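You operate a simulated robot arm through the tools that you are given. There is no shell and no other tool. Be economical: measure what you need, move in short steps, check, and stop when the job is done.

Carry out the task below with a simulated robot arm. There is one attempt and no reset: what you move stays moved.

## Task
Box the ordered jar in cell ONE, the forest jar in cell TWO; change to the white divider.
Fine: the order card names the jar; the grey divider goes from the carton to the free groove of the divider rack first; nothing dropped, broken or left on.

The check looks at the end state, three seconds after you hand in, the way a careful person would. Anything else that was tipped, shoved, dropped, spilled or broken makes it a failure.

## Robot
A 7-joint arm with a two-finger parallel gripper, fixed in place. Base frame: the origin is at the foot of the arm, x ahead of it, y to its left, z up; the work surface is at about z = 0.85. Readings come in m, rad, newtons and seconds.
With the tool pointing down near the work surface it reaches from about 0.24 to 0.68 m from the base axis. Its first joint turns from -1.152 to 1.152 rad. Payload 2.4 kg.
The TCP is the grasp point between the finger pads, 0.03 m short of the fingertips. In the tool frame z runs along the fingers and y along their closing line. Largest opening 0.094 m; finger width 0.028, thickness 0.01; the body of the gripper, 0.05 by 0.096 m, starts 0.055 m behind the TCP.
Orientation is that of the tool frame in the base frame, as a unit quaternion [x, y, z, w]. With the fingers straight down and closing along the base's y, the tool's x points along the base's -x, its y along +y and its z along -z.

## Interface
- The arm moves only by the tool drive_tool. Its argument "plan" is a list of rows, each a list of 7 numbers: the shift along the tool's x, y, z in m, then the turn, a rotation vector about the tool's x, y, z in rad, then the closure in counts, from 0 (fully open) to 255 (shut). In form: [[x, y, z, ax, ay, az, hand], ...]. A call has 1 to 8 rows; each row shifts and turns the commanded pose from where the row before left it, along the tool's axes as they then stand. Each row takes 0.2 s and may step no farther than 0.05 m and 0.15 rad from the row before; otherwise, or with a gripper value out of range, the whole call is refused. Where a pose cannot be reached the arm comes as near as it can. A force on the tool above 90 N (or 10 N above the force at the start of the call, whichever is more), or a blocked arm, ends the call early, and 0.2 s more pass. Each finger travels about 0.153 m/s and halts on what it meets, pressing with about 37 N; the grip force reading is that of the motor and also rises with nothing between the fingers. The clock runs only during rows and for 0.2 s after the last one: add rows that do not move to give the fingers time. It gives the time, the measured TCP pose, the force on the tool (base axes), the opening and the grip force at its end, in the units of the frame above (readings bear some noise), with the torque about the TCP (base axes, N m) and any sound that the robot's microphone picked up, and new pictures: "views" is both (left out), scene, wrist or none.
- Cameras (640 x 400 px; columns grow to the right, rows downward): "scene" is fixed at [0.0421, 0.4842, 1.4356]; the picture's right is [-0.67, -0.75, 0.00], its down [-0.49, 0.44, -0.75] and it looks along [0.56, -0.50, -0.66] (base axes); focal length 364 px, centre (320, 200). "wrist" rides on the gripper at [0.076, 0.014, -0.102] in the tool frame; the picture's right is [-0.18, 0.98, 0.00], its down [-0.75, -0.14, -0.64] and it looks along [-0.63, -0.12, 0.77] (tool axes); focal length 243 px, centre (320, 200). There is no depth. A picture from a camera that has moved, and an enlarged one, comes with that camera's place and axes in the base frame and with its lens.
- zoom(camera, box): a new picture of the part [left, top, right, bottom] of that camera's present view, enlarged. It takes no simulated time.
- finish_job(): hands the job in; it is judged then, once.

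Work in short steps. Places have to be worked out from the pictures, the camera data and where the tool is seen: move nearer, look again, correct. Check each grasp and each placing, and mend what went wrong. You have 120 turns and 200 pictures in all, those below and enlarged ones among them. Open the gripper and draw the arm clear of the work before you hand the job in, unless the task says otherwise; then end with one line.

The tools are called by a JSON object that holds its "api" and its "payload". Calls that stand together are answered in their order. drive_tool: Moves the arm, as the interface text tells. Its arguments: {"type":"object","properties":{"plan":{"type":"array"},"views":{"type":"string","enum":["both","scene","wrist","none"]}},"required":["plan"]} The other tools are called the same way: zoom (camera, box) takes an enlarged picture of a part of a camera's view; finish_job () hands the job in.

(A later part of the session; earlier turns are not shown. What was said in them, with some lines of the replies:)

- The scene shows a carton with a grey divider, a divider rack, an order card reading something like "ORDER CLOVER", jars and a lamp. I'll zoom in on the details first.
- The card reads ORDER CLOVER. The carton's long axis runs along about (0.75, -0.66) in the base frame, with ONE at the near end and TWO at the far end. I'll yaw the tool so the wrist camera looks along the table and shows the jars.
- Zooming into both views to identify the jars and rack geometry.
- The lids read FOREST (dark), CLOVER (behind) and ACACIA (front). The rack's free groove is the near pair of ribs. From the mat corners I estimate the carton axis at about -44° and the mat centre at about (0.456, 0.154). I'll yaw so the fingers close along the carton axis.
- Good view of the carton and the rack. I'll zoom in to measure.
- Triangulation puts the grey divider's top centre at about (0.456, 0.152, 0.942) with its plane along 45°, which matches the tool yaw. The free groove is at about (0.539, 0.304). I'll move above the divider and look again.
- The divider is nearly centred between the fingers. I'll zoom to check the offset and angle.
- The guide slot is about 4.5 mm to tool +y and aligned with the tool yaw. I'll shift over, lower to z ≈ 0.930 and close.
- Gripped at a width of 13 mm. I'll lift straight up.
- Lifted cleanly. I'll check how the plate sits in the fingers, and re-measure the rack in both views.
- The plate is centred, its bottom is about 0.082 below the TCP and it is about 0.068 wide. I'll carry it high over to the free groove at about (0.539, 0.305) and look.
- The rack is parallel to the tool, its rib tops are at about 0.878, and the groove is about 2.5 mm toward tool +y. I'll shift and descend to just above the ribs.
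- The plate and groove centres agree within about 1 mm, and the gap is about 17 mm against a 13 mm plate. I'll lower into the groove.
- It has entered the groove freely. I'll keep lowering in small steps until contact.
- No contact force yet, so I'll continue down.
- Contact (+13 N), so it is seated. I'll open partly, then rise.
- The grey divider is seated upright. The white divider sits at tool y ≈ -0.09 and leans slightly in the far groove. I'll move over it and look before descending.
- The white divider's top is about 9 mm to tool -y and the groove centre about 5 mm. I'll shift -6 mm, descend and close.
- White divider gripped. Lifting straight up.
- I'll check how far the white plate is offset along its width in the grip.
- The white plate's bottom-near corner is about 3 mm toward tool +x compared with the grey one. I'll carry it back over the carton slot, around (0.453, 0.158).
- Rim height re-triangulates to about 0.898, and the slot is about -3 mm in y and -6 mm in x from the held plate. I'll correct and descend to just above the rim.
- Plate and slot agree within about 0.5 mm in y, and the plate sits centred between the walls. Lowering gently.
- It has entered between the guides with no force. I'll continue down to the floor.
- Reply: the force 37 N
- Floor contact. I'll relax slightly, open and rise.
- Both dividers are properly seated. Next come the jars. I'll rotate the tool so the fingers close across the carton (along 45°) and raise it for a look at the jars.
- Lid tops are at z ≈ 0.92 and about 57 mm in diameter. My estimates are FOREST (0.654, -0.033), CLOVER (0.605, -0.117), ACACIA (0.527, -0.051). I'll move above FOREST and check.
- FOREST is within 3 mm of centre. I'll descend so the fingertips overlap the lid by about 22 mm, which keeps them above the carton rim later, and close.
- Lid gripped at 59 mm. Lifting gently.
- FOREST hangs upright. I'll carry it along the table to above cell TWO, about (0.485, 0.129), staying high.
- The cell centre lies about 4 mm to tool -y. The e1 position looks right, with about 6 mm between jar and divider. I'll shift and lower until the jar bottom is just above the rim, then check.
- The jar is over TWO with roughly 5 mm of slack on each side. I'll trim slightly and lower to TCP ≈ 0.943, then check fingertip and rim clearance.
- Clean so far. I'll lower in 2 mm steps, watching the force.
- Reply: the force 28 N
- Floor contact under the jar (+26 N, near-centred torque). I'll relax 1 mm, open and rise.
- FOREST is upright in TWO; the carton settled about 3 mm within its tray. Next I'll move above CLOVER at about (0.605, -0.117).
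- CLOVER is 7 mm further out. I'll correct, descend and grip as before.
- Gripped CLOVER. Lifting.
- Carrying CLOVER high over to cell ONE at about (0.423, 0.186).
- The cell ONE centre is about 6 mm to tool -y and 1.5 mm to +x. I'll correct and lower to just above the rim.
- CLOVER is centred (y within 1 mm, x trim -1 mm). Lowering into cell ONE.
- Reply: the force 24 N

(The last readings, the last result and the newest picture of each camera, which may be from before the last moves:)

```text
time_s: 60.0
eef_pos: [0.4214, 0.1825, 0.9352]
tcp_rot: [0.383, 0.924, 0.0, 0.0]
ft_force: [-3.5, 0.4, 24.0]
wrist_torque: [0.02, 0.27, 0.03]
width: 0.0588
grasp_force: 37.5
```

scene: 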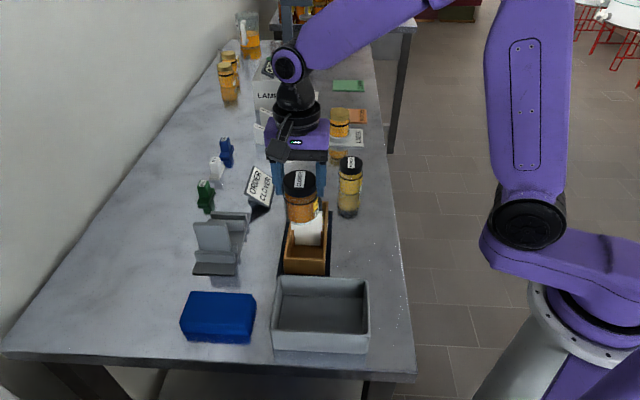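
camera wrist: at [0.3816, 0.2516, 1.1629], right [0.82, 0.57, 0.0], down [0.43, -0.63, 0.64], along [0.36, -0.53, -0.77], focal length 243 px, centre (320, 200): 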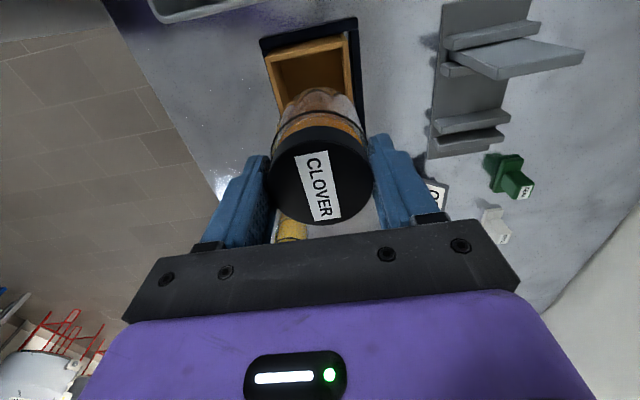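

Contact. Before opening, I'll check whether it's the jar on the floor or the tips on the rim.

{"api": "zoom", "payload": {"camera": "scene", "box": [285, 195, 335, 245]}}

{"api": "zoom", "payload": {"camera": "wrist", "box": [240, 40, 400, 200]}}

```text
8.00 times, centred on (310, 220) of scene
camera zoom: at [0.0417, 0.484, 1.4356], right [-0.67, -0.75, 0.0], down [-0.49, 0.44, -0.75], along [0.56, -0.5, -0.66], focal length 2909 px, centre (400, 40)
```

zoom: 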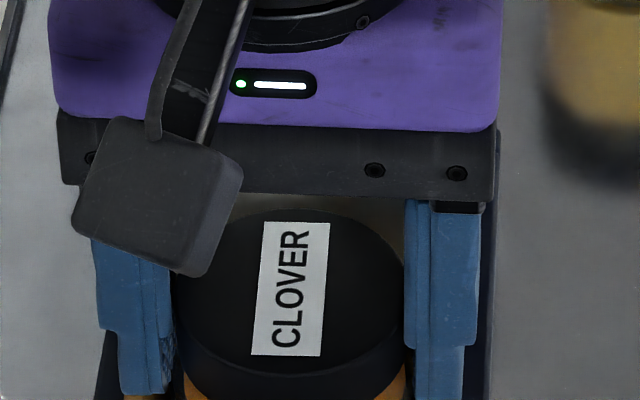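

```text
2.50 times, centred on (320, 120) of wrist
camera zoom: at [0.3759, 0.2453, 1.0386], right [0.82, 0.57, 0.0], down [0.43, -0.63, 0.64], along [0.36, -0.53, -0.77], focal length 606 px, centre (320, 400)
```

zoom: 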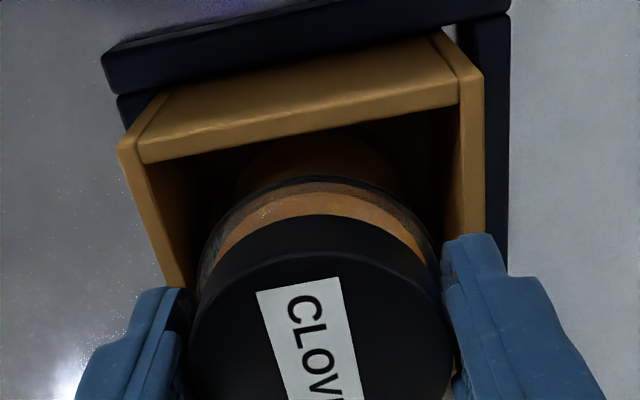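

I'll raise 1.5 mm to unload, open, and rise.

{"api": "drive_tool", "payload": {"plan": [[0, 0, -0.0015, 0, 0, 0, 255], [0, 0, 0, 0, 0, 0, 60], [0, 0, 0, 0, 0, 0, 60], [0, 0, -0.02, 0, 0, 0, 60], [0, 0, -0.04, 0, 0, 0, 60], [0, 0, -0.045, 0, 0, 0, 60], [0, 0, -0.045, 0, 0, 0, 60], [0, 0, 0, 0, 0, 0, 60]]}}

{"api": "zoom", "payload": {"camera": "wrist", "box": [220, 0, 420, 240]}}

{"api": "zoom", "payload": {"camera": "scene", "box": [260, 160, 350, 290]}}

```text
time_s: 61.8
eef_pos: [0.4188, 0.1823, 1.0842]
tcp_rot: [0.382, 0.924, 0.0, 0.001]
ft_force: [0.6, 0.1, -0.2]
wrist_torque: [0.01, 0.02, 0.01]
width: 0.0719
grasp_force: 0.0
camera wrist: at [0.376, 0.2458, 1.1887], right [0.82, 0.57, 0.0], down [0.43, -0.63, 0.64], along [0.36, -0.53, -0.77], focal length 243 px, centre (320, 200)
```

scene: 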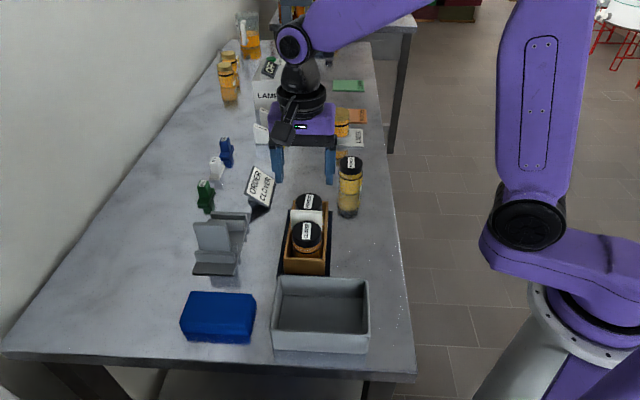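
wrist: 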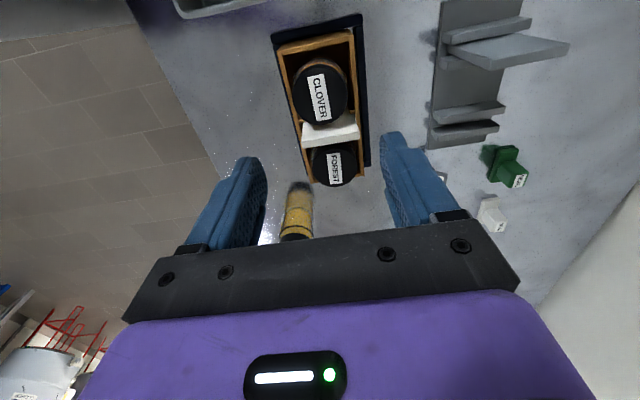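

```text
1.67 times, centred on (320, 120) of wrist
camera zoom: at [0.376, 0.2458, 1.1887], right [0.82, 0.57, 0.0], down [0.43, -0.63, 0.64], along [0.36, -0.53, -0.77], focal length 404 px, centre (320, 333)
```

zoom: 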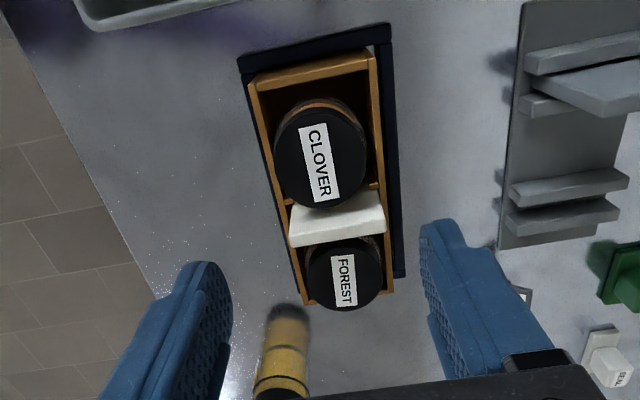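

```text
3.08 times, centred on (305, 225) of scene
camera zoom: at [0.0421, 0.4842, 1.4356], right [-0.67, -0.75, 0.0], down [-0.49, 0.44, -0.75], along [0.56, -0.5, -0.66], focal length 1119 px, centre (366, 123)
```

zoom: 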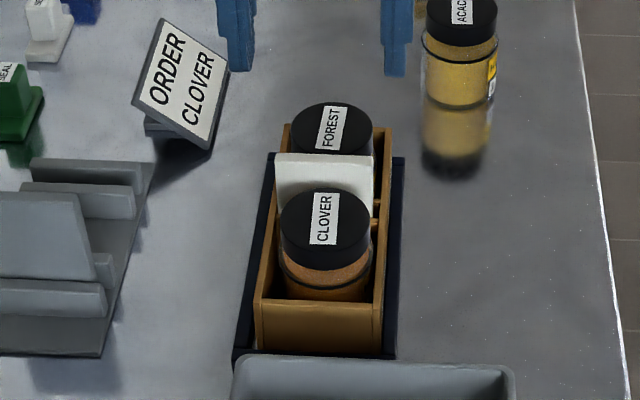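

CLOVER is in ONE, FOREST in TWO and the white divider sits between them, all upright. I'll open the gripper fully and draw the arm up and clear.

{"api": "drive_tool", "payload": {"plan": [[0, 0, -0.04, 0, 0, 0, 0], [0, 0, -0.04, 0, 0, 0, 0], [0, -0.04, -0.02, 0, 0, 0, 0], [0, -0.04, 0, 0, 0, 0, 0], [0, -0.03, 0, 0, 0, 0, 0], [0, 0, 0, 0, 0, 0, 0]]}}

{"api": "zoom", "payload": {"camera": "scene", "box": [170, 100, 390, 300]}}

```text
time_s: 63.2
eef_pos: [0.3402, 0.1036, 1.1851]
tcp_rot: [0.382, 0.924, 0.0, 0.001]
ft_force: [0.3, 0.5, -0.1]
wrist_torque: [0.0, 0.02, 0.01]
width: 0.0938
grasp_force: 0.0
camera wrist: at [0.2961, 0.1665, 1.2886], right [0.83, 0.56, 0.0], down [0.43, -0.63, 0.64], along [0.36, -0.53, -0.77], focal length 243 px, centre (320, 200)
```

scene: 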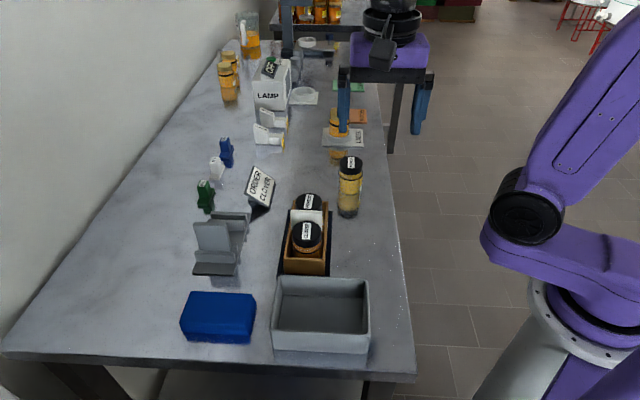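
wrist: 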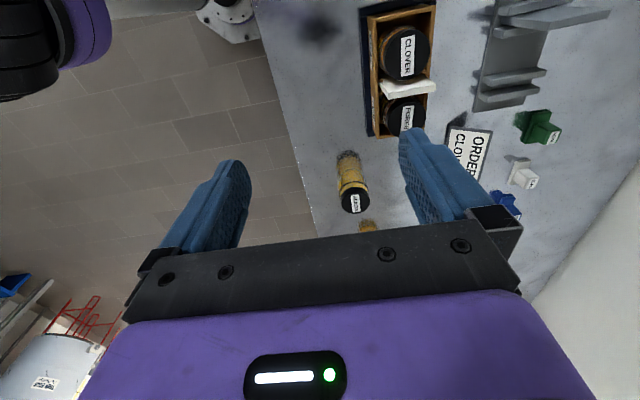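

```text
2.00 times, centred on (280, 200) of scene
camera zoom: at [0.0421, 0.4842, 1.4356], right [-0.67, -0.75, 0.0], down [-0.49, 0.44, -0.75], along [0.56, -0.5, -0.66], focal length 727 px, centre (400, 200)
```

zoom: 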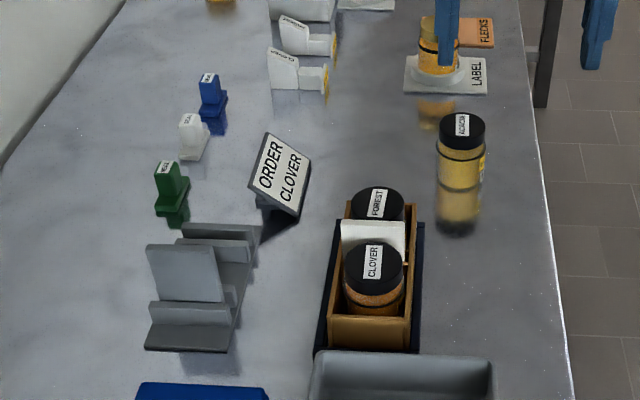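

Everything is in place, nothing else has been disturbed, the lamp is off and the arm is clear. Handing in.

{"api": "finish_job", "payload": {}}

```text
The job is handed in.
```

The job is handed in: the clover jar (named on the order card) is in cell ONE, the forest jar is in cell TWO, the white divider is in the carton, and the grey divider went first into the free rack groove. Nothing was dropped or left on; the carton slid about 3 mm within its black tray while I placed the forest jar.
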